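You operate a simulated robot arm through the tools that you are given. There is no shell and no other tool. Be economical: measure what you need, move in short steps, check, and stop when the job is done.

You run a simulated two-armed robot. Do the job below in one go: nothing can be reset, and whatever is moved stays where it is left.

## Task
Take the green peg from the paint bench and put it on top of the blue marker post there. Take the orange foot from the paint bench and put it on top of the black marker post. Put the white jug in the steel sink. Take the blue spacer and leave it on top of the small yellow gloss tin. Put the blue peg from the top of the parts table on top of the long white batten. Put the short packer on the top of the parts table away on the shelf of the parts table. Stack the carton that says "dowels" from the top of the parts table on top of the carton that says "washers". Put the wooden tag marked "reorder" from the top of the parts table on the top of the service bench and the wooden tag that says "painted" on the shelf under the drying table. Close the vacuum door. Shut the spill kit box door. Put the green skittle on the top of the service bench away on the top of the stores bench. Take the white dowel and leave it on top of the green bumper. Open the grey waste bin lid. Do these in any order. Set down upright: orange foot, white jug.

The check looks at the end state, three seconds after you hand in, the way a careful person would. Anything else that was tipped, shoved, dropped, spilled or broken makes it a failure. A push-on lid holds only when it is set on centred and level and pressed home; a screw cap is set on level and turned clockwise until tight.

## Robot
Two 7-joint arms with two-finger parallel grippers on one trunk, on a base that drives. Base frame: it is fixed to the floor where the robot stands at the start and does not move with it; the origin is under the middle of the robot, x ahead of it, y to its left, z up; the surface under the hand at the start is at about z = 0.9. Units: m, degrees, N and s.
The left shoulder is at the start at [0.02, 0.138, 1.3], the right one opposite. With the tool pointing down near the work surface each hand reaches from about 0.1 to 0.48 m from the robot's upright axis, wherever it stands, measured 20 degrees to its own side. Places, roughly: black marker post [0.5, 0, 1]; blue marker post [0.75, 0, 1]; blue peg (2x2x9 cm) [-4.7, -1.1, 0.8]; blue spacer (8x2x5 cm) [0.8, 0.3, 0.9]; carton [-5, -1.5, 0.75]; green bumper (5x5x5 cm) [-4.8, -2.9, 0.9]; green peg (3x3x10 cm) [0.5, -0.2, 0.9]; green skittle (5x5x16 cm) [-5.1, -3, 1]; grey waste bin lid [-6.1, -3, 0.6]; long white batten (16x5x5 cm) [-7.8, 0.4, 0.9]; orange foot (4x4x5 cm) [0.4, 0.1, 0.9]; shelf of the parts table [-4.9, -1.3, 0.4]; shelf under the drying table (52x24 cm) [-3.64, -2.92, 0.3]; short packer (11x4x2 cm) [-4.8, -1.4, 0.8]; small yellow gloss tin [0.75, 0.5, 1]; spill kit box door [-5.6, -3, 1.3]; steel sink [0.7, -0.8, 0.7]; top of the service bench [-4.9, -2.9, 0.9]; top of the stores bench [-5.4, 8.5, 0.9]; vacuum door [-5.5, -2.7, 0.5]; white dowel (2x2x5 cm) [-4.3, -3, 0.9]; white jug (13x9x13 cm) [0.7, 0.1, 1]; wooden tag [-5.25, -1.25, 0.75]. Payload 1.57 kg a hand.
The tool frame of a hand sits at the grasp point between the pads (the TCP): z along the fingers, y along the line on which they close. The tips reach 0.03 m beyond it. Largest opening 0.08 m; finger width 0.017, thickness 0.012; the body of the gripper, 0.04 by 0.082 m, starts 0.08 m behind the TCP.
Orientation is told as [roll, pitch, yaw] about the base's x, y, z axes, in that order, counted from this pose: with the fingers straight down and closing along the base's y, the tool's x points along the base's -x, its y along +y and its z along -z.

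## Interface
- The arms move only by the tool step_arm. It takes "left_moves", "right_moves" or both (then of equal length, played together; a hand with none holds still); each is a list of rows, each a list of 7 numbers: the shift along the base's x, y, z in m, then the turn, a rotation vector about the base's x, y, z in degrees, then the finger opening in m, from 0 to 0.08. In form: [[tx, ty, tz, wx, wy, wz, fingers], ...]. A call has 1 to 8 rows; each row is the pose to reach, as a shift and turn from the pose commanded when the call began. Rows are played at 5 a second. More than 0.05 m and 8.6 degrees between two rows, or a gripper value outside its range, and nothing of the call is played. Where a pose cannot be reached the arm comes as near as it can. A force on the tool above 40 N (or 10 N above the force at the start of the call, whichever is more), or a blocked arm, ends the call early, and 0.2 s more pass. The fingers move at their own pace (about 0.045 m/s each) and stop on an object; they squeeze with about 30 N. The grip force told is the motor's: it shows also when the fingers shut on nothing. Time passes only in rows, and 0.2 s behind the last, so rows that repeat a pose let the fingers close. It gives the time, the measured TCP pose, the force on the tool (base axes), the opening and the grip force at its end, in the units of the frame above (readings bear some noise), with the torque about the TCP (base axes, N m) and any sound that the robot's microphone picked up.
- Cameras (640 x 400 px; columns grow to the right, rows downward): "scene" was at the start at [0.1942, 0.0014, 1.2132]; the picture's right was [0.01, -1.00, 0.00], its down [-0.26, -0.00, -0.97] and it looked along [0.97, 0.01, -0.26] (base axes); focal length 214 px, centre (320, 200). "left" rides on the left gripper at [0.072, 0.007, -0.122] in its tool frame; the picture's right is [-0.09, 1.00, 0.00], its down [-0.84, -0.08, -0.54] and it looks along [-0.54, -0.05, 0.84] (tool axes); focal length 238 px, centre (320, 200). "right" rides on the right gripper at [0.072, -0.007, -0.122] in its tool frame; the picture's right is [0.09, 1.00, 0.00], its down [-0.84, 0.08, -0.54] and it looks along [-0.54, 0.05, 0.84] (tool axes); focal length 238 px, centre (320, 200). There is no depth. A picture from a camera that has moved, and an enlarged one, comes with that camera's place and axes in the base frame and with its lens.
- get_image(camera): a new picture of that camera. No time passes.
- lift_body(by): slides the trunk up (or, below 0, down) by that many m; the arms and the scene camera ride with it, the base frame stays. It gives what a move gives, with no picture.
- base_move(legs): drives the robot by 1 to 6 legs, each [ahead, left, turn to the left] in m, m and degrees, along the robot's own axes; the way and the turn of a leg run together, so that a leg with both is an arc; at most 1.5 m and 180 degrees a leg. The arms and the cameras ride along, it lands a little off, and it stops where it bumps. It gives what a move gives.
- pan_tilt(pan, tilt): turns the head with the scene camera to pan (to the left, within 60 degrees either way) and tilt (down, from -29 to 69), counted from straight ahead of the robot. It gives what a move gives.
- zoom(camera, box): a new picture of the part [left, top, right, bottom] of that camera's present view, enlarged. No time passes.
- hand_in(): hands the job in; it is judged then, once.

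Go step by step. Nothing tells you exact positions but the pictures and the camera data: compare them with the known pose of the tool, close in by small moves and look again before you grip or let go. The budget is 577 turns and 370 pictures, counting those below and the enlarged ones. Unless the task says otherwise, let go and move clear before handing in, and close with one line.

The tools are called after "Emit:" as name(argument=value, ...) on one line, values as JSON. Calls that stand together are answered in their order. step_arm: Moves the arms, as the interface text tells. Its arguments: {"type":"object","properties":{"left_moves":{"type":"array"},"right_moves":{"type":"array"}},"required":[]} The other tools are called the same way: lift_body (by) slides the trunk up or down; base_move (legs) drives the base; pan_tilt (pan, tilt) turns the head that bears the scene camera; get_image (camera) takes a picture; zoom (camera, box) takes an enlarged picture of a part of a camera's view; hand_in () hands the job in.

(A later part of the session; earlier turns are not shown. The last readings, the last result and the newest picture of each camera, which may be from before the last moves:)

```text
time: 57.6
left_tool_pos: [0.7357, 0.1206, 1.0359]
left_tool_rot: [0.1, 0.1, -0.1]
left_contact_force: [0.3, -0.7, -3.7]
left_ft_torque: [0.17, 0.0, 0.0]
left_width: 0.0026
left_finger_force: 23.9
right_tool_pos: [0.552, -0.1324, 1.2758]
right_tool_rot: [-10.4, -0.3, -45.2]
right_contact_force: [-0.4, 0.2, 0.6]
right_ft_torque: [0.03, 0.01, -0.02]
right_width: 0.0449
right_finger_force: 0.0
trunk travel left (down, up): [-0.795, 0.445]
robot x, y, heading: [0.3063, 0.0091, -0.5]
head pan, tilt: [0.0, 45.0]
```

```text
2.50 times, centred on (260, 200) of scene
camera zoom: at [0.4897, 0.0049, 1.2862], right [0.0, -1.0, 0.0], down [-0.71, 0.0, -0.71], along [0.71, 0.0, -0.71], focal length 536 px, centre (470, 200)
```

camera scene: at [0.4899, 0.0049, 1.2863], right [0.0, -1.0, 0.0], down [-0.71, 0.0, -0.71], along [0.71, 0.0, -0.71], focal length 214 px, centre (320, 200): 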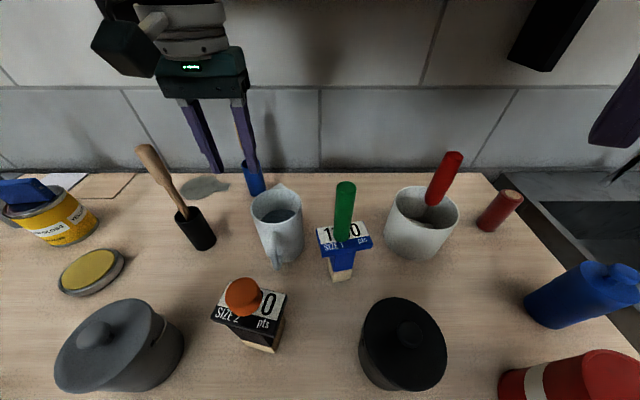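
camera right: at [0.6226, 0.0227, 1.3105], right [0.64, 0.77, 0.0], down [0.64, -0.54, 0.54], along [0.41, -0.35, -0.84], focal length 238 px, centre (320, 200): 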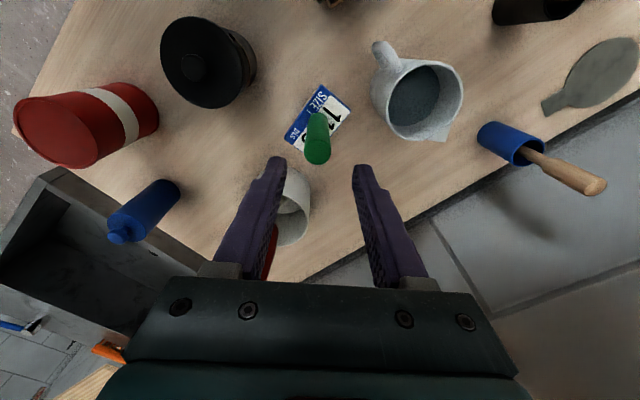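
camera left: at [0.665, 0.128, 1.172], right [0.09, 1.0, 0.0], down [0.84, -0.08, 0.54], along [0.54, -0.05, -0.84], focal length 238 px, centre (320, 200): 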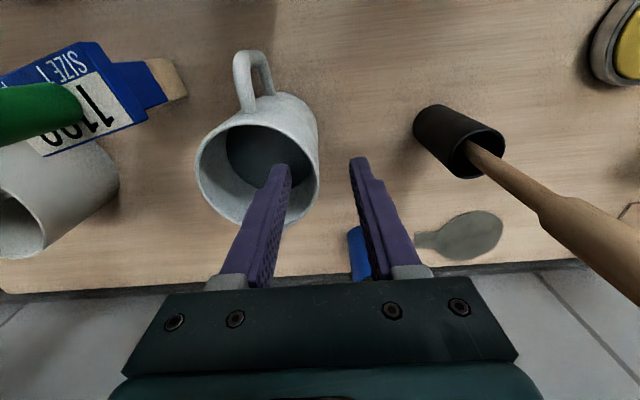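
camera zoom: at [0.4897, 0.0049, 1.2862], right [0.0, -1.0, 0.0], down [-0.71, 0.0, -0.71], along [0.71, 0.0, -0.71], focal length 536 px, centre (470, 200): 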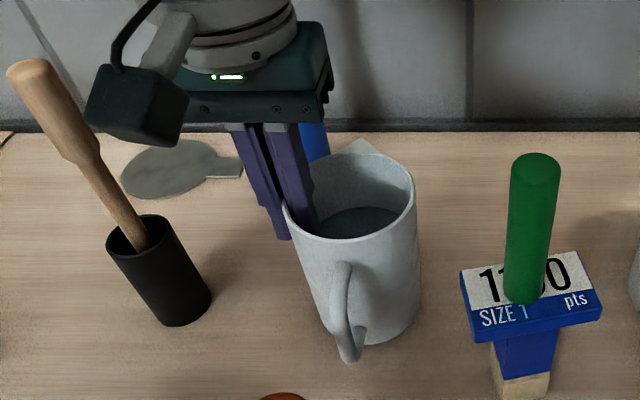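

It holds fairly level. I lift it high and back away from the bench, then look toward the sink.

Emit:
step_arm(left_moves=[[0, 0, 0.02, 0, 0, 0, 0], [-0.01, 0, 0.04, 0, 0, 0, 0], [-0.02, 0, 0.05, 0, 0, 0, 0], [-0.03, 0, 0.05, 0, 0, 0, 0]])

Emit:
lift_body(by=0.22)

Emit:
base_move(legs=[[-0.2, 0, 0], [-0.2, 0, 0]])

Emit:
pan_tilt(pan=-45, tilt=35)

Emit:
get_image(camera="scene")

Emit:
get_image(camera="left")

```text
time: 58.6
left_tool_pos: [0.7059, 0.1212, 1.0893]
left_tool_rot: [0.0, 0.0, -0.2]
left_contact_force: [0.2, -0.5, -4.3]
left_ft_torque: [0.18, -0.01, 0.0]
left_width: 0.0025
left_finger_force: 23.5
right_tool_pos: [0.5518, -0.1315, 1.2753]
right_tool_rot: [-10.2, -0.4, -45.2]
right_contact_force: [0.3, -0.2, 0.0]
right_ft_torque: [0.01, 0.02, 0.01]
right_width: 0.0451
right_finger_force: 0.1
trunk travel left (down, up): [-0.795, 0.445]
robot x, y, heading: [0.3067, 0.0038, -0.4]
head pan, tilt: [0.0, 45.0]
```

```text
time: 61.0
left_tool_pos: [0.706, 0.1222, 1.3082]
left_tool_rot: [0.1, 0.1, 0.0]
left_contact_force: [1.0, -1.2, -4.9]
left_ft_torque: [0.13, 0.02, -0.01]
left_width: 0.0026
left_finger_force: 23.9
right_tool_pos: [0.5518, -0.132, 1.4953]
right_tool_rot: [-10.3, -0.4, -45.3]
right_contact_force: [0.4, 0.5, -0.4]
right_ft_torque: [0.01, -0.01, 0.04]
right_width: 0.045
right_finger_force: 0.0
trunk travel left (down, up): [-1.015, 0.225]
robot x, y, heading: [0.3084, 0.0053, -0.6]
head pan, tilt: [0.0, 45.0]
```

```text
time: 63.8
left_tool_pos: [0.3066, 0.1225, 1.3083]
left_tool_rot: [0.1, -0.1, -0.3]
left_contact_force: [0.0, 0.7, -3.8]
left_ft_torque: [0.15, 0.01, -0.01]
left_width: 0.0026
left_finger_force: 24.3
right_tool_pos: [0.1514, -0.1292, 1.4953]
right_tool_rot: [-10.2, -0.3, -45.5]
right_contact_force: [0.2, 0.5, 0.7]
right_ft_torque: [-0.04, -0.02, 0.01]
right_width: 0.0451
right_finger_force: 0.0
trunk travel left (down, up): [-1.015, 0.225]
robot x, y, heading: [-0.0905, 0.0073, -0.4]
head pan, tilt: [0.0, 45.0]
```

```text
time: 64.9
left_tool_pos: [0.3069, 0.1226, 1.3069]
left_tool_rot: [0.2, 0.0, -0.3]
left_contact_force: [-1.0, 0.2, -4.1]
left_ft_torque: [0.16, -0.01, -0.01]
left_width: 0.0026
left_finger_force: 23.8
right_tool_pos: [0.1519, -0.1299, 1.4947]
right_tool_rot: [-10.3, -0.4, -45.4]
right_contact_force: [-0.5, -0.1, 0.1]
right_ft_torque: [0.02, 0.01, 0.01]
right_width: 0.045
right_finger_force: 0.0
trunk travel left (down, up): [-1.015, 0.225]
robot x, y, heading: [-0.095, 0.0081, -0.4]
head pan, tilt: [-45.0, 35.0]
```

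```text
312 pictures are left
camera scene: at [0.0704, -0.055, 1.521], right [-0.71, -0.7, 0.0], down [-0.4, 0.41, -0.82], along [0.57, -0.58, -0.57], focal length 214 px, centre (320, 200)
```

scene: 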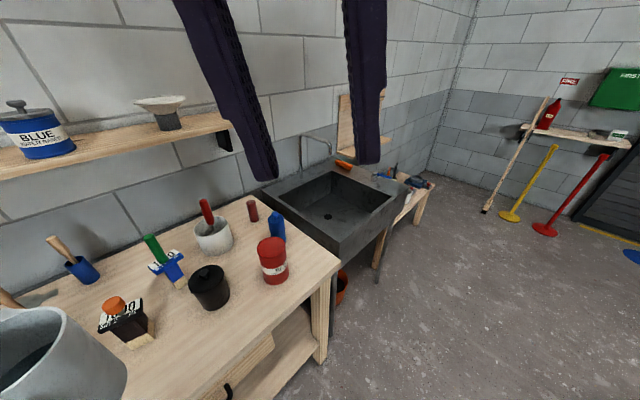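

```text
311 pictures are left
camera left: at [0.2348, 0.1294, 1.4303], right [0.1, 1.0, 0.0], down [0.84, -0.08, 0.54], along [0.54, -0.05, -0.84], focal length 238 px, centre (320, 200)
```

left: 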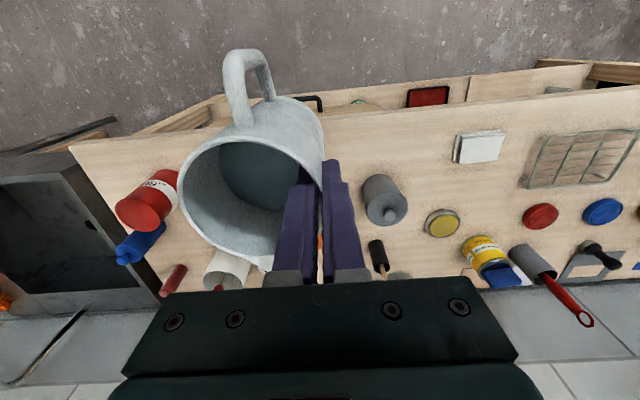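

The sink basin centre is about (0.73,-0.8). I drive right, then look again.

Emit:
base_move(legs=[[0, -0.45, 0], [0, -0.43, 0]])

Emit:
pan_tilt(pan=0, tilt=45)

Emit:
get_image(camera="scene")

```text
time: 69.8
left_tool_pos: [0.3022, -0.7588, 1.3088]
left_tool_rot: [0.1, 0.0, -0.2]
left_contact_force: [0.3, -1.0, -4.6]
left_ft_torque: [0.17, -0.01, 0.02]
left_width: 0.0027
left_finger_force: 24.3
right_tool_pos: [0.1474, -1.0114, 1.4962]
right_tool_rot: [-10.3, -0.4, -45.4]
right_contact_force: [-0.4, -0.6, 0.2]
right_ft_torque: [0.0, 0.03, 0.02]
right_width: 0.0449
right_finger_force: 0.1
trunk travel left (down, up): [-1.015, 0.225]
robot x, y, heading: [-0.096, -0.8779, -0.3]
head pan, tilt: [-45.0, 35.0]
```

```text
time: 71.0
left_tool_pos: [0.3019, -0.7594, 1.3081]
left_tool_rot: [0.0, 0.0, -0.1]
left_contact_force: [0.2, -1.1, -3.7]
left_ft_torque: [0.17, -0.01, 0.04]
left_width: 0.0026
left_finger_force: 23.9
right_tool_pos: [0.1485, -1.0115, 1.4964]
right_tool_rot: [-10.3, -0.2, -45.2]
right_contact_force: [1.0, 0.7, 0.1]
right_ft_torque: [0.01, 0.0, -0.01]
right_width: 0.0448
right_finger_force: 0.2
trunk travel left (down, up): [-1.015, 0.225]
robot x, y, heading: [-0.1, -0.8767, -0.2]
head pan, tilt: [0.0, 45.0]
```

```text
310 pictures are left
camera scene: at [0.0863, -0.875, 1.5062], right [-0.01, -1.0, 0.0], down [-0.71, 0.01, -0.71], along [0.71, -0.01, -0.71], focal length 214 px, centre (320, 200)
```

scene: 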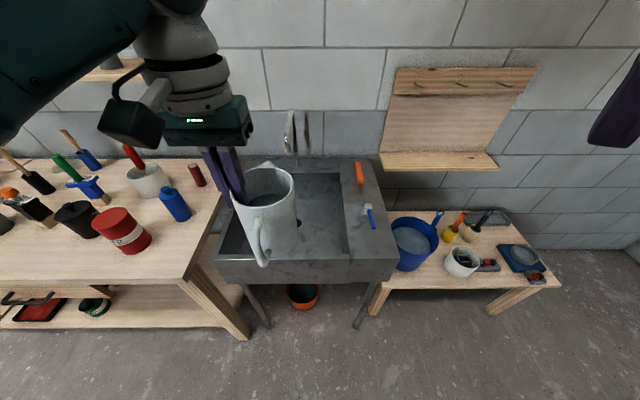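

The basin spans about x 0.45–0.86, y -0.96 to -0.63. I drive ahead so the jug is over x≈0.62 and lower the trunk.

Emit:
base_move(legs=[[0.2, 0, 0], [0.12, 0, 0]])

Emit:
lift_body(by=-0.3)

Emit:
get_image(camera="scene")

Emit:
get_image(camera="left")

```text
time: 73.4
left_tool_pos: [0.6184, -0.7613, 1.3091]
left_tool_rot: [0.1, 0.1, -0.3]
left_contact_force: [-0.4, 0.5, -3.9]
left_ft_torque: [0.17, -0.04, 0.04]
left_width: 0.0029
left_finger_force: 23.9
right_tool_pos: [0.4643, -1.0141, 1.4948]
right_tool_rot: [-10.3, -0.1, -45.5]
right_contact_force: [-0.3, 0.0, 0.1]
right_ft_torque: [0.0, 0.01, -0.02]
right_width: 0.0451
right_finger_force: 0.1
trunk travel left (down, up): [-1.015, 0.225]
robot x, y, heading: [0.2189, -0.8717, -0.6]
head pan, tilt: [0.0, 45.0]
```

```text
time: 76.4
left_tool_pos: [0.6177, -0.7622, 1.0071]
left_tool_rot: [0.0, 0.0, -0.4]
left_contact_force: [0.2, -0.5, -3.8]
left_ft_torque: [0.17, -0.02, -0.02]
left_width: 0.0026
left_finger_force: 24.2
right_tool_pos: [0.4645, -1.0133, 1.1951]
right_tool_rot: [-10.2, -0.2, -45.4]
right_contact_force: [0.7, -0.4, -1.3]
right_ft_torque: [-0.04, 0.04, -0.03]
right_width: 0.045
right_finger_force: 0.1
trunk travel left (down, up): [-0.715, 0.525]
robot x, y, heading: [0.2183, -0.8798, -0.7]
head pan, tilt: [0.0, 45.0]
```

```text
309 pictures are left
camera scene: at [0.4016, -0.8773, 1.2063], right [-0.01, -1.0, 0.0], down [-0.71, 0.01, -0.71], along [0.71, -0.01, -0.71], focal length 214 px, centre (320, 200)
```

scene: 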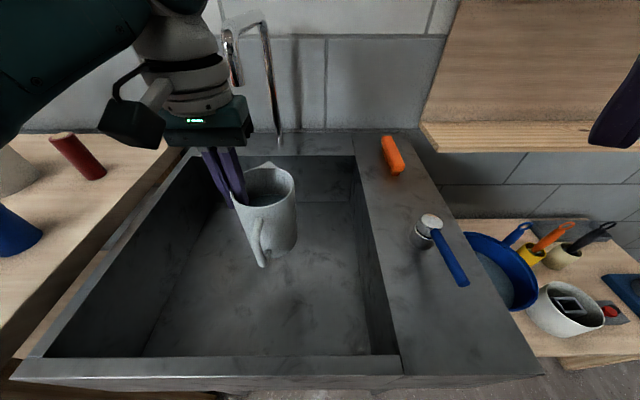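

```text
308 pictures are left
camera left: at [0.5464, -0.7549, 1.1302], right [0.1, 1.0, 0.0], down [0.84, -0.08, 0.54], along [0.54, -0.05, -0.84], focal length 238 px, centre (320, 200)
```

left: 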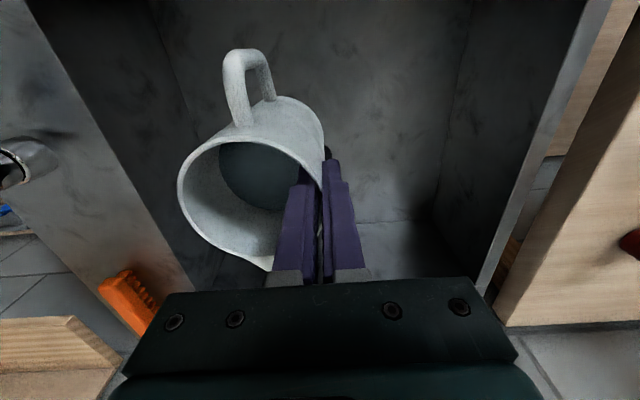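

The jug is within the basin. I lower further, then in fine steps.

Emit:
lift_body(by=-0.12)

Emit:
step_arm(left_moves=[[0, 0, -0.01, 0, 0, 0, 0], [0, 0, -0.02, 0, 0, 0, 0], [0, 0, -0.03, 0, 0, 0, 0], [0, 0, -0.04, 0, 0, 0, 0], [0, 0, -0.05, 0, 0, 0, 0]])

Emit:
get_image(camera="scene")

```text
time: 77.9
left_tool_pos: [0.6183, -0.7614, 0.8876]
left_tool_rot: [0.1, 0.1, -0.2]
left_contact_force: [0.9, 0.1, -3.3]
left_ft_torque: [0.16, -0.02, -0.01]
left_width: 0.003
left_finger_force: 24.3
right_tool_pos: [0.4635, -1.0145, 1.0745]
right_tool_rot: [-10.4, -0.2, -45.5]
right_contact_force: [-0.4, 0.0, -0.3]
right_ft_torque: [0.0, 0.01, 0.03]
right_width: 0.0449
right_finger_force: 0.0
trunk travel left (down, up): [-0.595, 0.645]
robot x, y, heading: [0.2191, -0.8793, -0.5]
head pan, tilt: [0.0, 45.0]
```

```text
time: 79.1
left_tool_pos: [0.6205, -0.7618, 0.8414]
left_tool_rot: [-0.1, -0.4, -0.3]
left_contact_force: [-2.5, 1.4, 24.1]
left_ft_torque: [-1.05, -0.06, -0.25]
left_width: 0.0033
left_finger_force: 24.3
right_tool_pos: [0.4643, -1.0135, 1.0763]
right_tool_rot: [-10.1, -0.2, -45.4]
right_contact_force: [0.0, 0.3, -0.2]
right_ft_torque: [-0.01, 0.03, -0.04]
right_width: 0.045
right_finger_force: 0.1
trunk travel left (down, up): [-0.595, 0.645]
robot x, y, heading: [0.2197, -0.8786, -0.6]
head pan, tilt: [0.0, 45.0]
```

```text
307 pictures are left
camera scene: at [0.4029, -0.8766, 1.0871], right [-0.01, -1.0, 0.0], down [-0.71, 0.01, -0.71], along [0.71, 0.0, -0.71], focal length 214 px, centre (320, 200)
```

scene: 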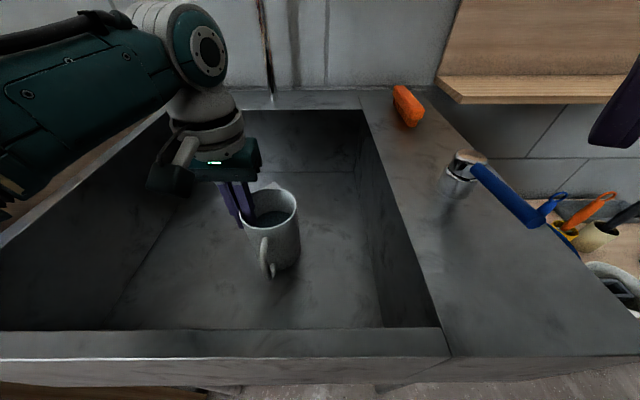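

Contact on the sink floor. I ease off, open and withdraw.

Emit:
step_arm(left_moves=[[0, 0, 0.003, 0, 0, 0, 0], [0, 0, 0.003, 0, 0, 0, 0.02], [0, 0, 0.003, 0, 0, 0, 0.035], [0, 0, 0.003, 0, 0, 0, 0.035], [0, 0, 0.04, 0, 0, 0, 0.035], [0, 0, 0.08, 0, 0, 0, 0.035], [0, 0, 0.12, 0, 0, 0, 0.035]])

Emit:
zoom(camera="scene", box=[160, 120, 400, 300])

```text
time: 80.7
left_tool_pos: [0.6177, -0.7618, 0.9599]
left_tool_rot: [0.1, 0.1, -0.4]
left_contact_force: [-0.7, 0.7, -0.8]
left_ft_torque: [0.04, -0.02, 0.01]
left_width: 0.0348
left_finger_force: 0.0
right_tool_pos: [0.464, -1.014, 1.0754]
right_tool_rot: [-10.2, -0.1, -45.4]
right_contact_force: [0.6, -0.5, -0.4]
right_ft_torque: [-0.04, 0.01, -0.05]
right_width: 0.0447
right_finger_force: 0.1
trunk travel left (down, up): [-0.595, 0.645]
robot x, y, heading: [0.222, -0.8761, -0.5]
head pan, tilt: [0.0, 45.0]
```

```text
2.22 times, centred on (280, 210) of scene
camera zoom: at [0.4019, -0.8771, 1.0863], right [-0.01, -1.0, 0.0], down [-0.71, 0.01, -0.71], along [0.71, -0.01, -0.71], focal length 477 px, centre (409, 178)
```

zoom: 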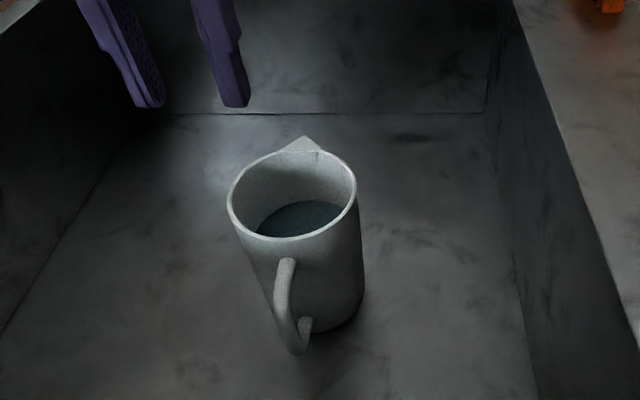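

The jug stands in the sink. I raise the trunk, back away and turn round to look at the rest of the workshop.

Emit:
lift_body(by=0.2)

Emit:
base_move(legs=[[-0.6, 0, 0], [-0.3, 0, 0], [0, 0, -90]])

Emit:
pan_tilt(pan=-50, tilt=15)

Emit:
get_image(camera="scene")

Emit:
pan_tilt(pan=10, tilt=15)

Emit:
get_image(camera="scene")

```text
time: 82.8
left_tool_pos: [0.619, -0.7627, 1.1594]
left_tool_rot: [0.1, 0.1, -0.4]
left_contact_force: [0.0, 0.2, 0.1]
left_ft_torque: [-0.02, 0.0, 0.02]
left_width: 0.0349
left_finger_force: 0.1
right_tool_pos: [0.4646, -1.0132, 1.2744]
right_tool_rot: [-10.3, -0.2, -45.4]
right_contact_force: [1.0, 0.1, 0.6]
right_ft_torque: [0.0, -0.04, 0.02]
right_width: 0.0449
right_finger_force: 0.1
trunk travel left (down, up): [-0.795, 0.445]
robot x, y, heading: [0.2216, -0.8757, -0.4]
head pan, tilt: [0.0, 45.0]
```

```text
time: 91.7
left_tool_pos: [-0.562, -1.2703, 1.1582]
left_tool_rot: [0.1, 0.1, -89.8]
left_contact_force: [0.2, 0.1, -0.6]
left_ft_torque: [-0.02, 0.0, -0.03]
left_width: 0.035
left_finger_force: 0.1
right_tool_pos: [-0.8152, -1.1188, 1.275]
right_tool_rot: [-10.3, -0.4, -134.9]
right_contact_force: [0.1, -0.1, -0.5]
right_ft_torque: [0.02, 0.03, 0.01]
right_width: 0.0448
right_finger_force: 0.1
trunk travel left (down, up): [-0.795, 0.445]
robot x, y, heading: [-0.6826, -0.8734, -89.9]
head pan, tilt: [0.0, 45.0]
```

```text
time: 92.9
left_tool_pos: [-0.5616, -1.2708, 1.1596]
left_tool_rot: [0.2, 0.2, -89.7]
left_contact_force: [0.2, -0.3, -0.6]
left_ft_torque: [-0.01, -0.03, 0.01]
left_width: 0.0349
left_finger_force: 0.2
right_tool_pos: [-0.8146, -1.1186, 1.2746]
right_tool_rot: [-10.3, -0.2, -134.8]
right_contact_force: [0.1, -0.4, -0.1]
right_ft_torque: [0.0, -0.01, -0.01]
right_width: 0.0449
right_finger_force: 0.0
trunk travel left (down, up): [-0.795, 0.445]
robot x, y, heading: [-0.6783, -0.8736, -89.3]
head pan, tilt: [-50.0, 15.0]
```

```text
305 pictures are left
camera scene: at [-0.7499, -1.0325, 1.3331], right [-0.64, 0.76, 0.0], down [0.2, 0.17, -0.97], along [-0.74, -0.62, -0.26], focal length 214 px, centre (320, 200)
```

scene: 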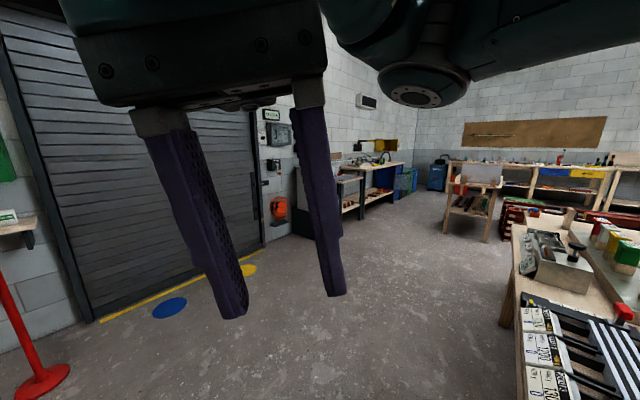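

```text
time: 94.2
left_tool_pos: [-0.5611, -1.2715, 1.159]
left_tool_rot: [0.3, 0.1, -89.9]
left_contact_force: [-0.8, 0.2, 0.5]
left_ft_torque: [-0.02, 0.03, 0.0]
left_width: 0.035
left_finger_force: 0.0
right_tool_pos: [-0.8146, -1.1191, 1.2763]
right_tool_rot: [-10.3, -0.2, -134.8]
right_contact_force: [0.3, 0.6, -0.2]
right_ft_torque: [-0.02, 0.01, 0.04]
right_width: 0.0452
right_finger_force: 0.0
trunk travel left (down, up): [-0.795, 0.445]
robot x, y, heading: [-0.6804, -0.8727, -89.9]
head pan, tilt: [10.0, 15.0]
```

```text
304 pictures are left
camera scene: at [-0.6622, -1.0643, 1.3331], right [-0.98, -0.17, 0.0], down [-0.05, 0.25, -0.97], along [0.17, -0.95, -0.26], focal length 214 px, centre (320, 200)
```

scene: 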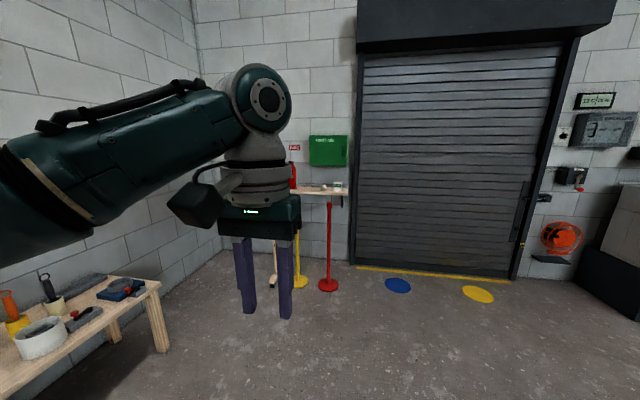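

I drive to the aisle at y≈-1.7 and face west for a look.

Emit:
base_move(legs=[[0.75, 0, 0], [0, 0, -90], [1.2, 0, 0]])

Emit:
pan_tilt(pan=0, tilt=10)

Emit:
get_image(camera="scene")

```text
time: 107.9
left_tool_pos: [-2.2752, -1.6811, 1.16]
left_tool_rot: [0.1, 0.1, 177.1]
left_contact_force: [-0.5, 0.4, 0.5]
left_ft_torque: [-0.03, 0.0, -0.03]
left_width: 0.0349
left_finger_force: 0.0
right_tool_pos: [-2.1096, -1.4367, 1.2749]
right_tool_rot: [-10.3, -0.2, 131.9]
right_contact_force: [0.5, -0.8, 0.3]
right_ft_torque: [0.03, 0.02, -0.03]
right_width: 0.0449
right_finger_force: 0.1
trunk travel left (down, up): [-0.795, 0.445]
robot x, y, heading: [-1.8725, -1.5855, 176.9]
head pan, tilt: [10.0, 15.0]
```

```text
time: 108.6
left_tool_pos: [-2.2743, -1.6811, 1.1584]
left_tool_rot: [0.1, 0.1, 176.9]
left_contact_force: [0.3, 0.1, 0.2]
left_ft_torque: [-0.01, 0.0, 0.01]
left_width: 0.0351
left_finger_force: 0.0
right_tool_pos: [-2.1091, -1.4368, 1.2763]
right_tool_rot: [-10.3, -0.1, 132.0]
right_contact_force: [0.1, 0.2, 0.4]
right_ft_torque: [0.02, 0.01, 0.0]
right_width: 0.0452
right_finger_force: 0.1
trunk travel left (down, up): [-0.795, 0.445]
robot x, y, heading: [-1.8742, -1.5852, 177.0]
head pan, tilt: [0.0, 10.0]
```

```text
303 pictures are left
camera scene: at [-2.0639, -1.5746, 1.3412], right [0.05, 1.0, 0.0], down [0.17, -0.01, -0.98], along [-0.98, 0.05, -0.17], focal length 214 px, centre (320, 200)
```

scene: 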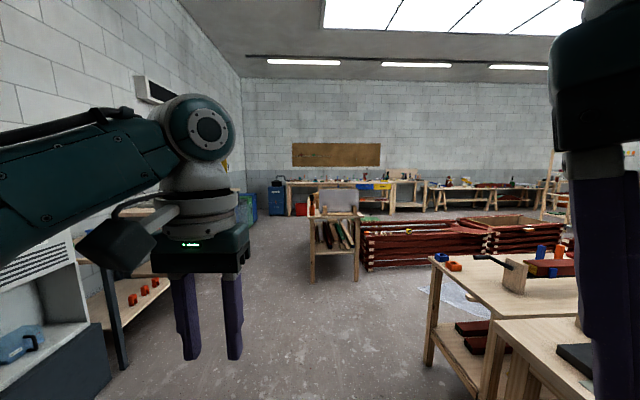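

I see the parts table ahead. I drive on to view it from the south-east.

Emit:
base_move(legs=[[0, 0, 3], [1.4, 0.35, 0]])

Emit:
pan_tilt(pan=-15, tilt=20)

Emit:
get_image(camera="scene")

Emit:
pan_tilt(pan=45, tilt=15)

Emit:
get_image(camera="scene")

```text
time: 116.1
left_tool_pos: [-3.6494, -2.0196, 1.1588]
left_tool_rot: [0.1, 0.1, 178.9]
left_contact_force: [-0.4, 0.7, 0.7]
left_ft_torque: [0.0, 0.01, -0.01]
left_width: 0.035
left_finger_force: 0.0
right_tool_pos: [-3.4913, -1.771, 1.275]
right_tool_rot: [-10.3, -0.3, 133.6]
right_contact_force: [-0.4, 0.5, 0.2]
right_ft_torque: [-0.01, -0.01, 0.02]
right_width: 0.0447
right_finger_force: 0.1
trunk travel left (down, up): [-0.795, 0.445]
robot x, y, heading: [-3.2507, -1.9128, 178.6]
head pan, tilt: [0.0, 10.0]
```

```text
time: 116.8
left_tool_pos: [-3.6495, -2.0193, 1.1599]
left_tool_rot: [0.1, 0.0, 178.8]
left_contact_force: [-0.2, 0.1, -0.4]
left_ft_torque: [-0.01, 0.03, -0.01]
left_width: 0.035
left_finger_force: 0.1
right_tool_pos: [-3.4915, -1.7694, 1.275]
right_tool_rot: [-10.4, -0.2, 133.6]
right_contact_force: [0.3, 0.6, 0.2]
right_ft_torque: [0.04, 0.0, 0.0]
right_width: 0.0451
right_finger_force: 0.1
trunk travel left (down, up): [-0.795, 0.445]
robot x, y, heading: [-3.2523, -1.913, 178.6]
head pan, tilt: [-15.0, 20.0]
```

```text
302 pictures are left
camera scene: at [-3.438, -1.8824, 1.325], right [0.28, 0.96, 0.0], down [0.33, -0.1, -0.94], along [-0.9, 0.26, -0.34], focal length 214 px, centre (320, 200)
```

scene: 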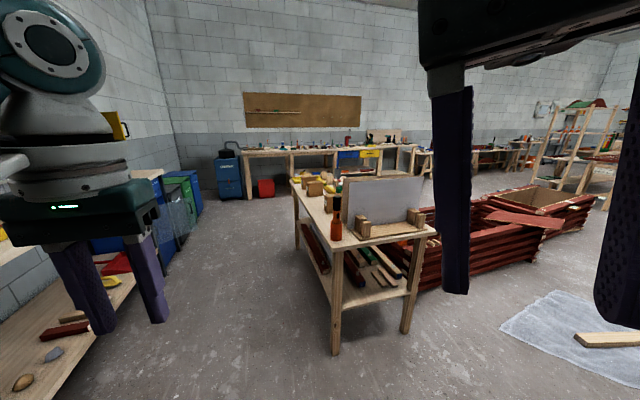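

```text
time: 118.1
left_tool_pos: [-3.6502, -2.0189, 1.1584]
left_tool_rot: [0.1, 0.1, 178.8]
left_contact_force: [1.2, 0.1, 0.7]
left_ft_torque: [-0.02, 0.03, -0.01]
left_width: 0.0353
left_finger_force: 0.0
right_tool_pos: [-3.4913, -1.7712, 1.2758]
right_tool_rot: [-10.3, -0.2, 133.6]
right_contact_force: [-0.9, 0.5, 0.4]
right_ft_torque: [0.0, 0.0, -0.02]
right_width: 0.0449
right_finger_force: 0.0
trunk travel left (down, up): [-0.795, 0.445]
robot x, y, heading: [-3.2501, -1.9138, 178.6]
head pan, tilt: [45.0, 15.0]
```

```text
301 pictures are left
camera scene: at [-3.4163, -1.973, 1.3331], right [-0.69, 0.72, 0.0], down [0.19, 0.18, -0.97], along [-0.7, -0.67, -0.26], focal length 214 px, centre (320, 200)
```

scene: 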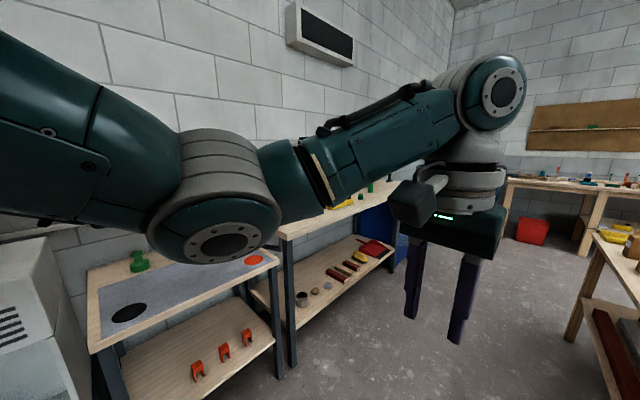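

I drive along the aisle to the south side of the parts table and turn to face it.

Emit:
base_move(legs=[[1.45, 0.1, 0], [0.2, 0, 0], [0, 0, -88.6]])

Emit:
pan_tilt(pan=0, tilt=35)

Emit:
get_image(camera="scene")

```text
time: 130.3
left_tool_pos: [-5.0112, -1.603, 1.1593]
left_tool_rot: [0.2, 0.1, 90.5]
left_contact_force: [-0.2, -0.1, 0.4]
left_ft_torque: [-0.01, -0.03, 0.01]
left_width: 0.0346
left_finger_force: 0.0
right_tool_pos: [-4.7578, -1.7541, 1.2764]
right_tool_rot: [-10.3, -0.2, 45.4]
right_contact_force: [0.4, -0.3, -0.1]
right_ft_torque: [0.01, 0.03, 0.0]
right_width: 0.0448
right_finger_force: 0.0
trunk travel left (down, up): [-0.795, 0.445]
robot x, y, heading: [-4.8945, -1.9968, 90.7]
head pan, tilt: [45.0, 15.0]
```

```text
time: 131.5
left_tool_pos: [-5.0124, -1.6031, 1.1593]
left_tool_rot: [0.1, 0.1, 90.5]
left_contact_force: [-0.1, 0.2, -0.2]
left_ft_torque: [0.02, -0.01, 0.01]
left_width: 0.0348
left_finger_force: 0.1
right_tool_pos: [-4.7584, -1.7542, 1.275]
right_tool_rot: [-10.3, -0.2, 45.5]
right_contact_force: [0.0, 0.2, 0.8]
right_ft_torque: [0.0, 0.03, 0.01]
right_width: 0.0451
right_finger_force: 0.1
trunk travel left (down, up): [-0.795, 0.445]
robot x, y, heading: [-4.8926, -2.002, 90.4]
head pan, tilt: [0.0, 35.0]
```

```text
300 pictures are left
camera scene: at [-4.8925, -1.8112, 1.3011], right [1.0, 0.01, 0.0], down [0.0, -0.57, -0.82], along [-0.01, 0.82, -0.57], focal length 214 px, centre (320, 200)
```

scene: 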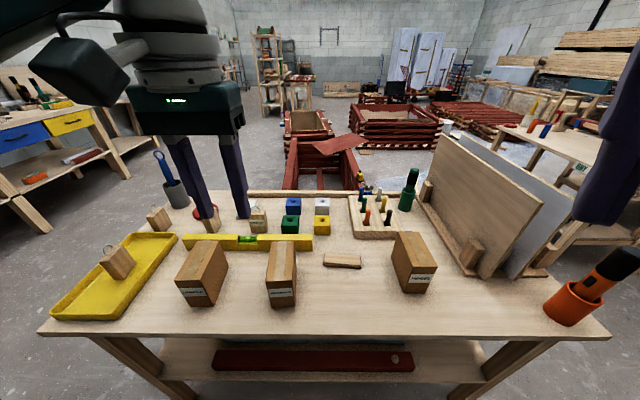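

Emit:
zoom(camera="scene", box=[130, 180, 350, 320])

Emit:
zoom(camera="scene", box=[280, 160, 480, 300])

Emit:
zoom(camera="scene", box=[60, 180, 200, 300])

```text
2.86 times, centred on (240, 250) of scene
camera zoom: at [-4.8925, -1.8112, 1.3011], right [1.0, 0.01, 0.0], down [0.0, -0.57, -0.82], along [-0.01, 0.82, -0.57], focal length 613 px, centre (549, 57)
```

zoom: 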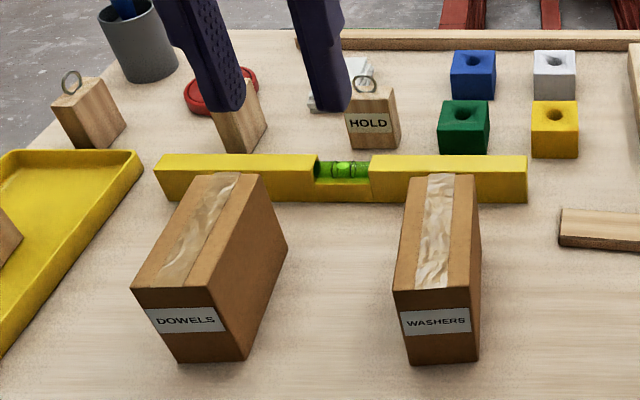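

```text
2.86 times, centred on (380, 230) of scene
camera zoom: at [-4.8925, -1.8112, 1.3011], right [1.0, 0.01, 0.0], down [0.0, -0.57, -0.82], along [-0.01, 0.82, -0.57], focal length 613 px, centre (149, 114)
```

zoom: 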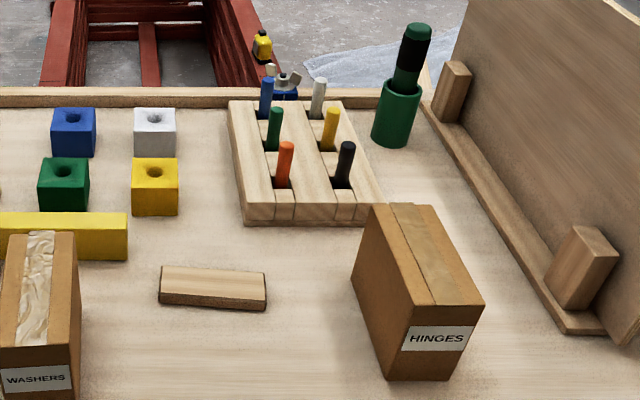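

```text
3.33 times, centred on (130, 240) of scene
camera zoom: at [-4.8925, -1.8112, 1.3011], right [1.0, 0.01, 0.0], down [0.0, -0.57, -0.82], along [-0.01, 0.82, -0.57], focal length 715 px, centre (953, 67)
```

zoom: 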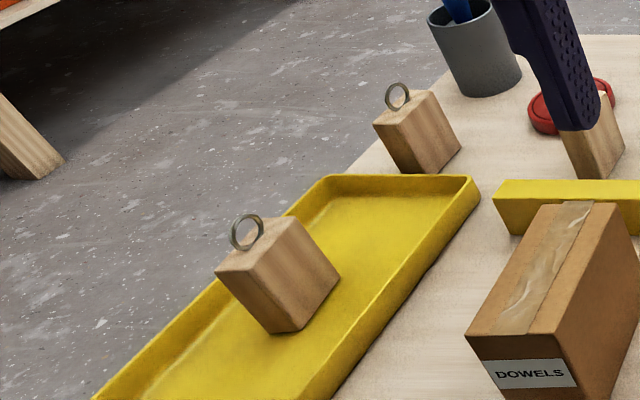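

Cartons, packer, peg rack and tags are visible. I need the tag labels; I look with the hand cameras.

Emit:
get_image(camera="left")

Emit:
get_image(camera="right")

```text
296 pictures are left
camera left: at [-5.0179, -1.6744, 1.2813], right [-1.0, 0.08, 0.0], down [0.07, 0.84, 0.54], along [0.04, 0.54, -0.84], focal length 238 px, centre (320, 200)
```

left: 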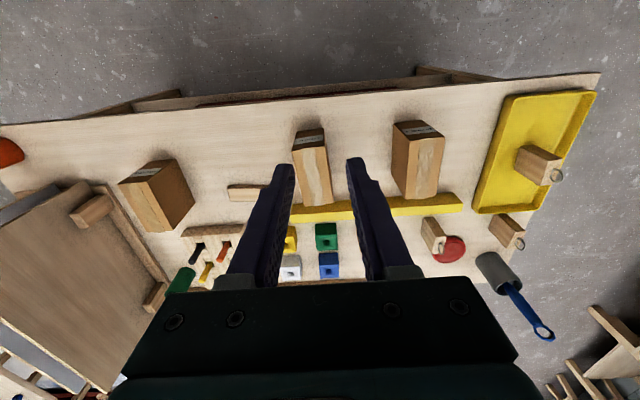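

```text
295 pictures are left
camera right: at [-4.8189, -1.795, 1.3946], right [-0.76, 0.62, -0.18], down [0.46, 0.72, 0.52], along [0.45, 0.32, -0.83], focal length 238 px, centre (320, 200)
```

right: 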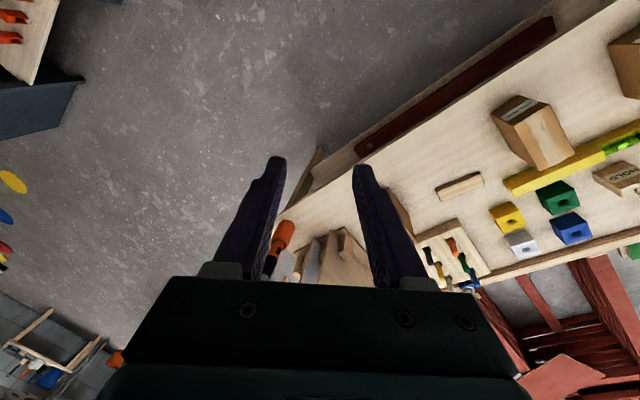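

Dowels carton is at about (-5.19,-1.46), washers at (-4.995,-1.46), tops near z 0.876. I move closer and lower the trunk.

Emit:
base_move(legs=[[0.18, 0.15, 0]])

Emit:
lift_body(by=-0.15)

Emit:
get_image(camera="scene")

Emit:
get_image(camera="left")

```text
time: 133.2
left_tool_pos: [-5.1597, -1.4213, 1.1592]
left_tool_rot: [0.1, 0.1, 90.3]
left_contact_force: [-0.6, 0.3, -0.2]
left_ft_torque: [0.01, 0.01, 0.0]
left_width: 0.035
left_finger_force: 0.1
right_tool_pos: [-4.9048, -1.5731, 1.2738]
right_tool_rot: [-10.3, -0.2, 45.2]
right_contact_force: [-0.1, -0.4, 0.2]
right_ft_torque: [-0.01, -0.02, 0.0]
right_width: 0.0453
right_finger_force: 0.0
trunk travel left (down, up): [-0.795, 0.445]
robot x, y, heading: [-5.0448, -1.82, 90.0]
head pan, tilt: [0.0, 35.0]
```

```text
time: 135.0
left_tool_pos: [-5.1598, -1.421, 1.0094]
left_tool_rot: [0.1, 0.2, 90.2]
left_contact_force: [0.5, -0.4, -0.4]
left_ft_torque: [0.02, 0.04, -0.01]
left_width: 0.0353
left_finger_force: 0.0
right_tool_pos: [-4.9056, -1.5735, 1.1258]
right_tool_rot: [-10.2, -0.2, 45.2]
right_contact_force: [-0.2, 0.1, -0.3]
right_ft_torque: [0.0, 0.0, 0.01]
right_width: 0.0448
right_finger_force: 0.1
trunk travel left (down, up): [-0.645, 0.595]
robot x, y, heading: [-5.0405, -1.8175, 89.9]
head pan, tilt: [0.0, 35.0]
```

```text
294 pictures are left
camera scene: at [-5.0407, -1.63, 1.1512], right [1.0, 0.0, 0.0], down [0.0, -0.57, -0.82], along [0.0, 0.82, -0.57], focal length 214 px, centre (320, 200)
```

scene: 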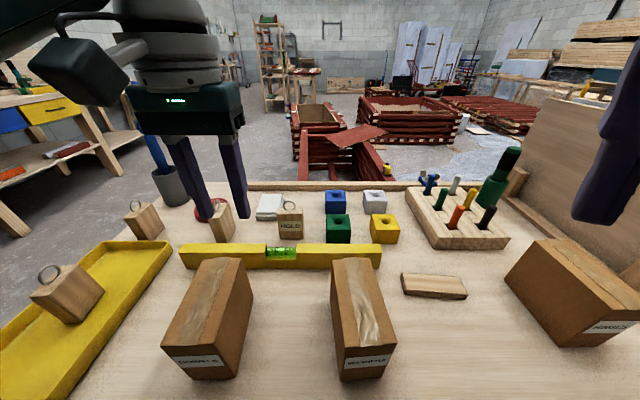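

```text
293 pictures are left
camera left: at [-5.1656, -1.4926, 1.1313], right [-1.0, 0.09, 0.0], down [0.07, 0.84, 0.54], along [0.05, 0.54, -0.84], focal length 238 px, centre (320, 200)
```

left: 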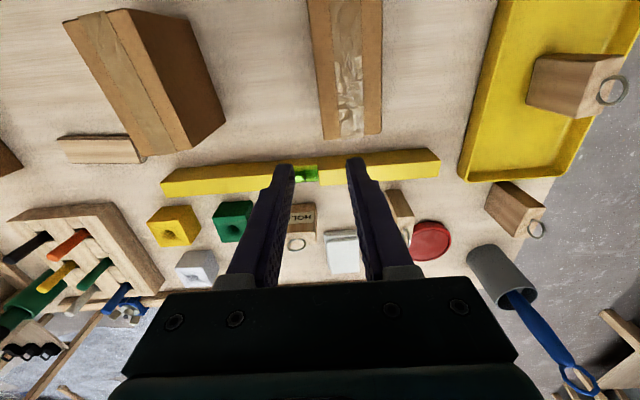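

The carton is about 6.2 cm wide, centred near (-5.19,-1.465). I move the left hand over it and open.

Emit:
step_arm(left_moves=[[-0.015, -0.02, 0, 0, 0, 1, 0.06], [-0.03, -0.042, 0, 0, 0, 2, 0.08], [-0.03, -0.042, 0, 0, 0, 2, 0.08], [-0.03, -0.042, -0.04, 0, 0, 2, 0.08], [-0.03, -0.042, -0.07, 0, 0, 2, 0.08], [-0.03, -0.042, -0.07, 0, 0, 2, 0.08]])

Emit:
get_image(camera="left")

Emit:
get_image(camera="scene")

```text
time: 136.4
left_tool_pos: [-5.189, -1.4636, 0.9382]
left_tool_rot: [0.1, 0.1, 92.2]
left_contact_force: [-0.5, 0.1, -0.4]
left_ft_torque: [0.01, 0.02, 0.0]
left_width: 0.0799
left_finger_force: 0.1
right_tool_pos: [-4.9068, -1.5734, 1.1249]
right_tool_rot: [-10.4, -0.2, 45.1]
right_contact_force: [0.1, 0.2, 0.5]
right_ft_torque: [0.02, 0.01, 0.0]
right_width: 0.0449
right_finger_force: 0.1
trunk travel left (down, up): [-0.645, 0.595]
robot x, y, heading: [-5.0386, -1.8169, 90.3]
head pan, tilt: [0.0, 35.0]
```

```text
292 pictures are left
camera left: at [-5.1927, -1.5358, 1.0603], right [-1.0, 0.05, 0.0], down [0.05, 0.84, 0.54], along [0.03, 0.54, -0.84], focal length 238 px, centre (320, 200)
```

left: 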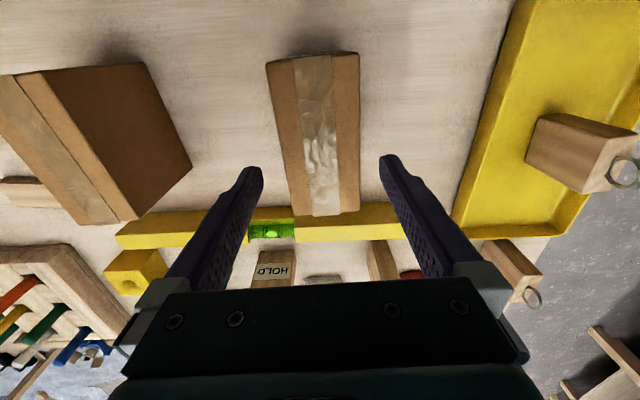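

```text
291 pictures are left
camera scene: at [-5.0408, -1.63, 1.1511], right [1.0, 0.0, 0.0], down [0.0, -0.57, -0.82], along [0.0, 0.82, -0.57], focal length 214 px, centre (320, 200)
```

scene: 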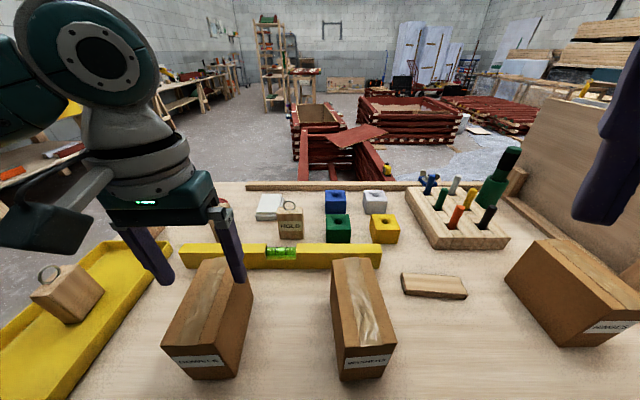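

Emit:
step_arm(left_moves=[[-0.003, -0.002, -0.03, 0, 0, 1, 0.08], [-0.003, -0.002, -0.07, 0, 0, 1, 0.08], [-0.003, -0.002, -0.098, 0, 0, 1, 0.08], [-0.003, -0.002, -0.098, 0, 0, 1, 0.0], [-0.003, -0.002, -0.098, 0, 0, 1, 0.0], [-0.003, -0.002, -0.098, 0, 0, 1, 0.0]])

Emit:
step_arm(left_moves=[[0, 0, 0.03, 0, 0, 0, 0], [0, 0, 0.07, 0, 0, 0, 0], [0, 0, 0.11, 0, 0, 0, 0], [0, 0, 0.15, 0, 0, 0, 0]])

Emit:
get_image(camera="left")

Emit:
get_image(camera="scene")

```text
time: 137.8
left_tool_pos: [-5.1918, -1.4642, 0.8405]
left_tool_rot: [0.0, 0.1, 93.2]
left_contact_force: [0.6, 0.7, -0.3]
left_ft_torque: [0.14, -0.07, -0.03]
left_width: 0.06
left_finger_force: 29.1
right_tool_pos: [-4.9059, -1.5744, 1.1246]
right_tool_rot: [-10.4, -0.2, 45.0]
right_contact_force: [0.3, 0.2, 0.6]
right_ft_torque: [0.0, -0.01, 0.02]
right_width: 0.0447
right_finger_force: 0.1
trunk travel left (down, up): [-0.645, 0.595]
robot x, y, heading: [-5.0396, -1.8168, 90.2]
head pan, tilt: [0.0, 35.0]
```

```text
time: 138.8
left_tool_pos: [-5.1908, -1.4673, 0.9918]
left_tool_rot: [0.2, 0.3, 93.1]
left_contact_force: [0.0, 0.0, -3.1]
left_ft_torque: [0.04, 0.03, -0.01]
left_width: 0.0599
left_finger_force: 29.5
right_tool_pos: [-4.9068, -1.5728, 1.1242]
right_tool_rot: [-10.2, -0.2, 45.1]
right_contact_force: [0.1, 0.0, 0.2]
right_ft_torque: [-0.02, 0.01, -0.01]
right_width: 0.0451
right_finger_force: 0.1
trunk travel left (down, up): [-0.645, 0.595]
robot x, y, heading: [-5.0395, -1.8173, 90.2]
head pan, tilt: [0.0, 35.0]
```

```text
290 pictures are left
camera left: at [-5.1936, -1.539, 1.1135], right [-1.0, 0.04, 0.0], down [0.03, 0.84, 0.54], along [0.02, 0.54, -0.84], focal length 238 px, centre (320, 200)
```

left: 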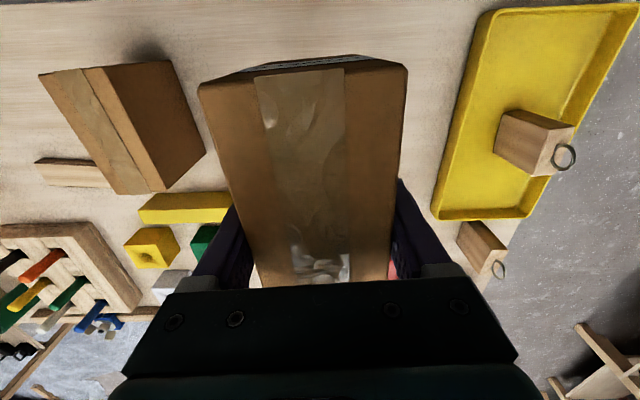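

```text
289 pictures are left
camera scene: at [-5.0409, -1.6301, 1.151], right [1.0, 0.0, 0.0], down [0.0, -0.57, -0.82], along [0.0, 0.82, -0.57], focal length 214 px, centre (320, 200)
```

scene: 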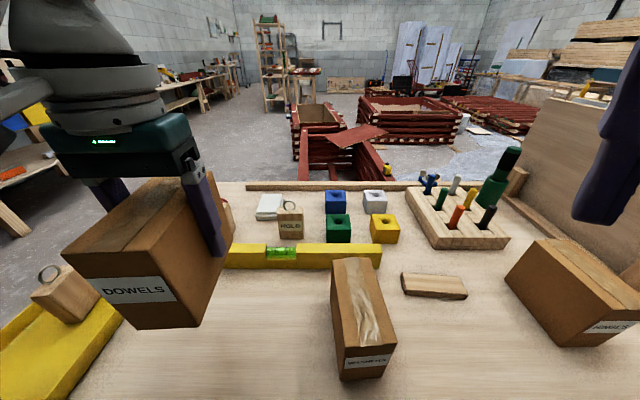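

The carton is lifted. I move the right hand out of the way and bring the carton over the washers carton.

Emit:
step_arm(right_moves=[[0.03, 0, 0.01, 0, 0, 0, 0.045], [0.06, 0, 0.02, 0, 0, 0, 0.045], [0.09, 0, 0.02, 0, 0, 0, 0.045], [0.12, 0.0, 0.02, 0, 0, 0, 0.045]], left_moves=[[0, 0, 0.02, 0, 0, 0, 0], [0.03, 0, 0.03, 0, 0, 0, 0], [0.06, 0, 0.03, 0, 0, 0, 0], [0.09, 0.0, 0.03, 0, 0, 0, 0]])

Emit:
step_arm(left_moves=[[0.04, 0, 0, 0, 0, 0, 0], [0.08, 0, 0, 0, 0, 0, 0], [0.12, 0.001, 0, 0, 0, 0, 0], [0.12, 0.001, 0, 0, 0, 0, 0]])

Emit:
get_image(camera="scene")

Emit:
get_image(camera="left")

```text
time: 139.6
left_tool_pos: [-5.1402, -1.4664, 1.0222]
left_tool_rot: [0.2, 0.2, 93.4]
left_contact_force: [0.5, 0.1, -4.3]
left_ft_torque: [0.02, -0.05, -0.01]
left_width: 0.0598
left_finger_force: 30.8
right_tool_pos: [-4.8159, -1.594, 1.1173]
right_tool_rot: [-19.3, 1.9, 46.0]
right_contact_force: [0.4, 0.4, 0.2]
right_ft_torque: [-0.03, 0.03, 0.0]
right_width: 0.0447
right_finger_force: 0.0
trunk travel left (down, up): [-0.645, 0.595]
robot x, y, heading: [-5.0409, -1.8167, 90.1]
head pan, tilt: [0.0, 35.0]
stopped in row 3 (right hand): the arm was blocked; the commanded pose is now the measured one
```

```text
time: 140.6
left_tool_pos: [-5.0184, -1.4641, 1.0217]
left_tool_rot: [0.1, 0.2, 93.2]
left_contact_force: [0.0, -0.4, -3.8]
left_ft_torque: [0.02, 0.01, 0.02]
left_width: 0.06
left_finger_force: 29.8
right_tool_pos: [-4.8172, -1.5926, 1.1174]
right_tool_rot: [-19.3, 2.0, 45.9]
right_contact_force: [-0.2, 0.3, 0.6]
right_ft_torque: [-0.02, 0.03, 0.02]
right_width: 0.0449
right_finger_force: 0.1
trunk travel left (down, up): [-0.645, 0.595]
robot x, y, heading: [-5.041, -1.8223, 90.1]
head pan, tilt: [0.0, 35.0]
```

```text
288 pictures are left
camera scene: at [-5.0407, -1.6302, 1.1511], right [1.0, 0.0, 0.0], down [0.0, -0.57, -0.82], along [0.0, 0.82, -0.57], focal length 214 px, centre (320, 200)
```

scene: 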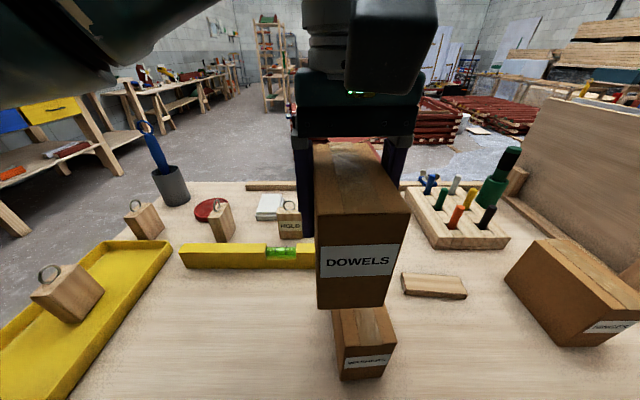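

```text
287 pictures are left
camera left: at [-5.0203, -1.5359, 1.1441], right [-1.0, 0.04, 0.0], down [0.03, 0.84, 0.54], along [0.02, 0.54, -0.84], focal length 238 px, centre (320, 200)
```

left: 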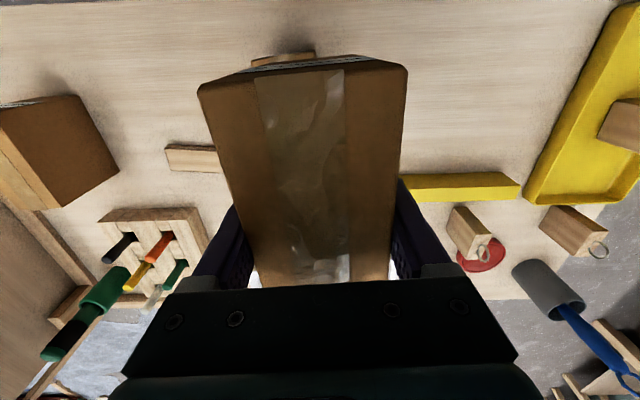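

Emit:
step_arm(left_moves=[[0.037, -0.001, 0, 0, 0, 0, 0], [0.037, -0.001, -0.03, 0, 0, 0, 0], [0.037, -0.001, -0.06, 0, 0, 0, 0], [0.037, -0.001, -0.06, 0, 0, 0, 0]])

Emit:
zoom(camera="scene", box=[280, 160, 480, 400])

Emit:
get_image(camera="right")

```text
time: 141.6
left_tool_pos: [-5.0034, -1.4527, 0.9567]
left_tool_rot: [1.6, -0.3, 95.7]
left_contact_force: [-0.2, 0.2, -3.3]
left_ft_torque: [0.0, 0.0, 0.01]
left_width: 0.06
left_finger_force: 29.9
right_tool_pos: [-4.8163, -1.5932, 1.1166]
right_tool_rot: [-19.1, 1.9, 45.9]
right_contact_force: [-1.0, 0.4, -1.2]
right_ft_torque: [0.0, 0.0, 0.03]
right_width: 0.045
right_finger_force: 0.1
trunk travel left (down, up): [-0.645, 0.595]
robot x, y, heading: [-5.0404, -1.8212, 90.2]
head pan, tilt: [0.0, 35.0]
```

```text
1.67 times, centred on (380, 280) of scene
camera zoom: at [-5.0324, -1.6328, 1.1454], right [1.0, -0.1, 0.0], down [-0.06, -0.62, -0.78], along [0.07, 0.78, -0.63], focal length 358 px, centre (220, 67)
```

zoom: 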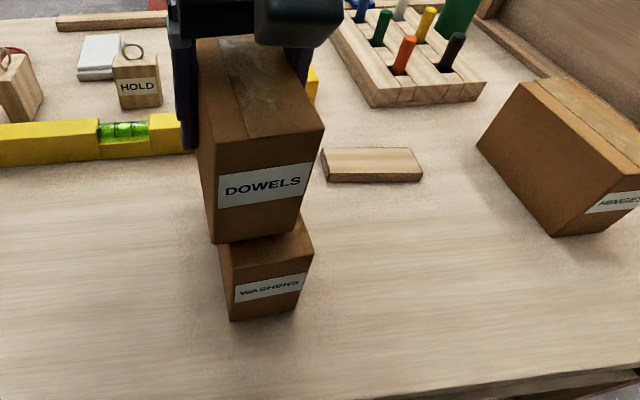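

```text
285 pictures are left
camera right: at [-4.8871, -1.618, 1.2348], right [-0.75, 0.58, -0.32], down [0.41, 0.79, 0.46], along [0.52, 0.21, -0.83], focal length 238 px, centre (320, 200)
```

right: 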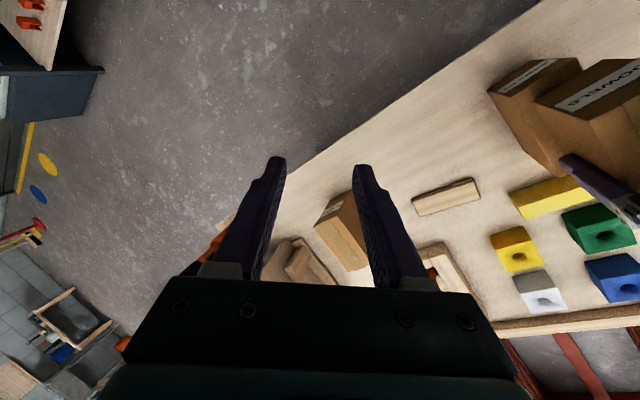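

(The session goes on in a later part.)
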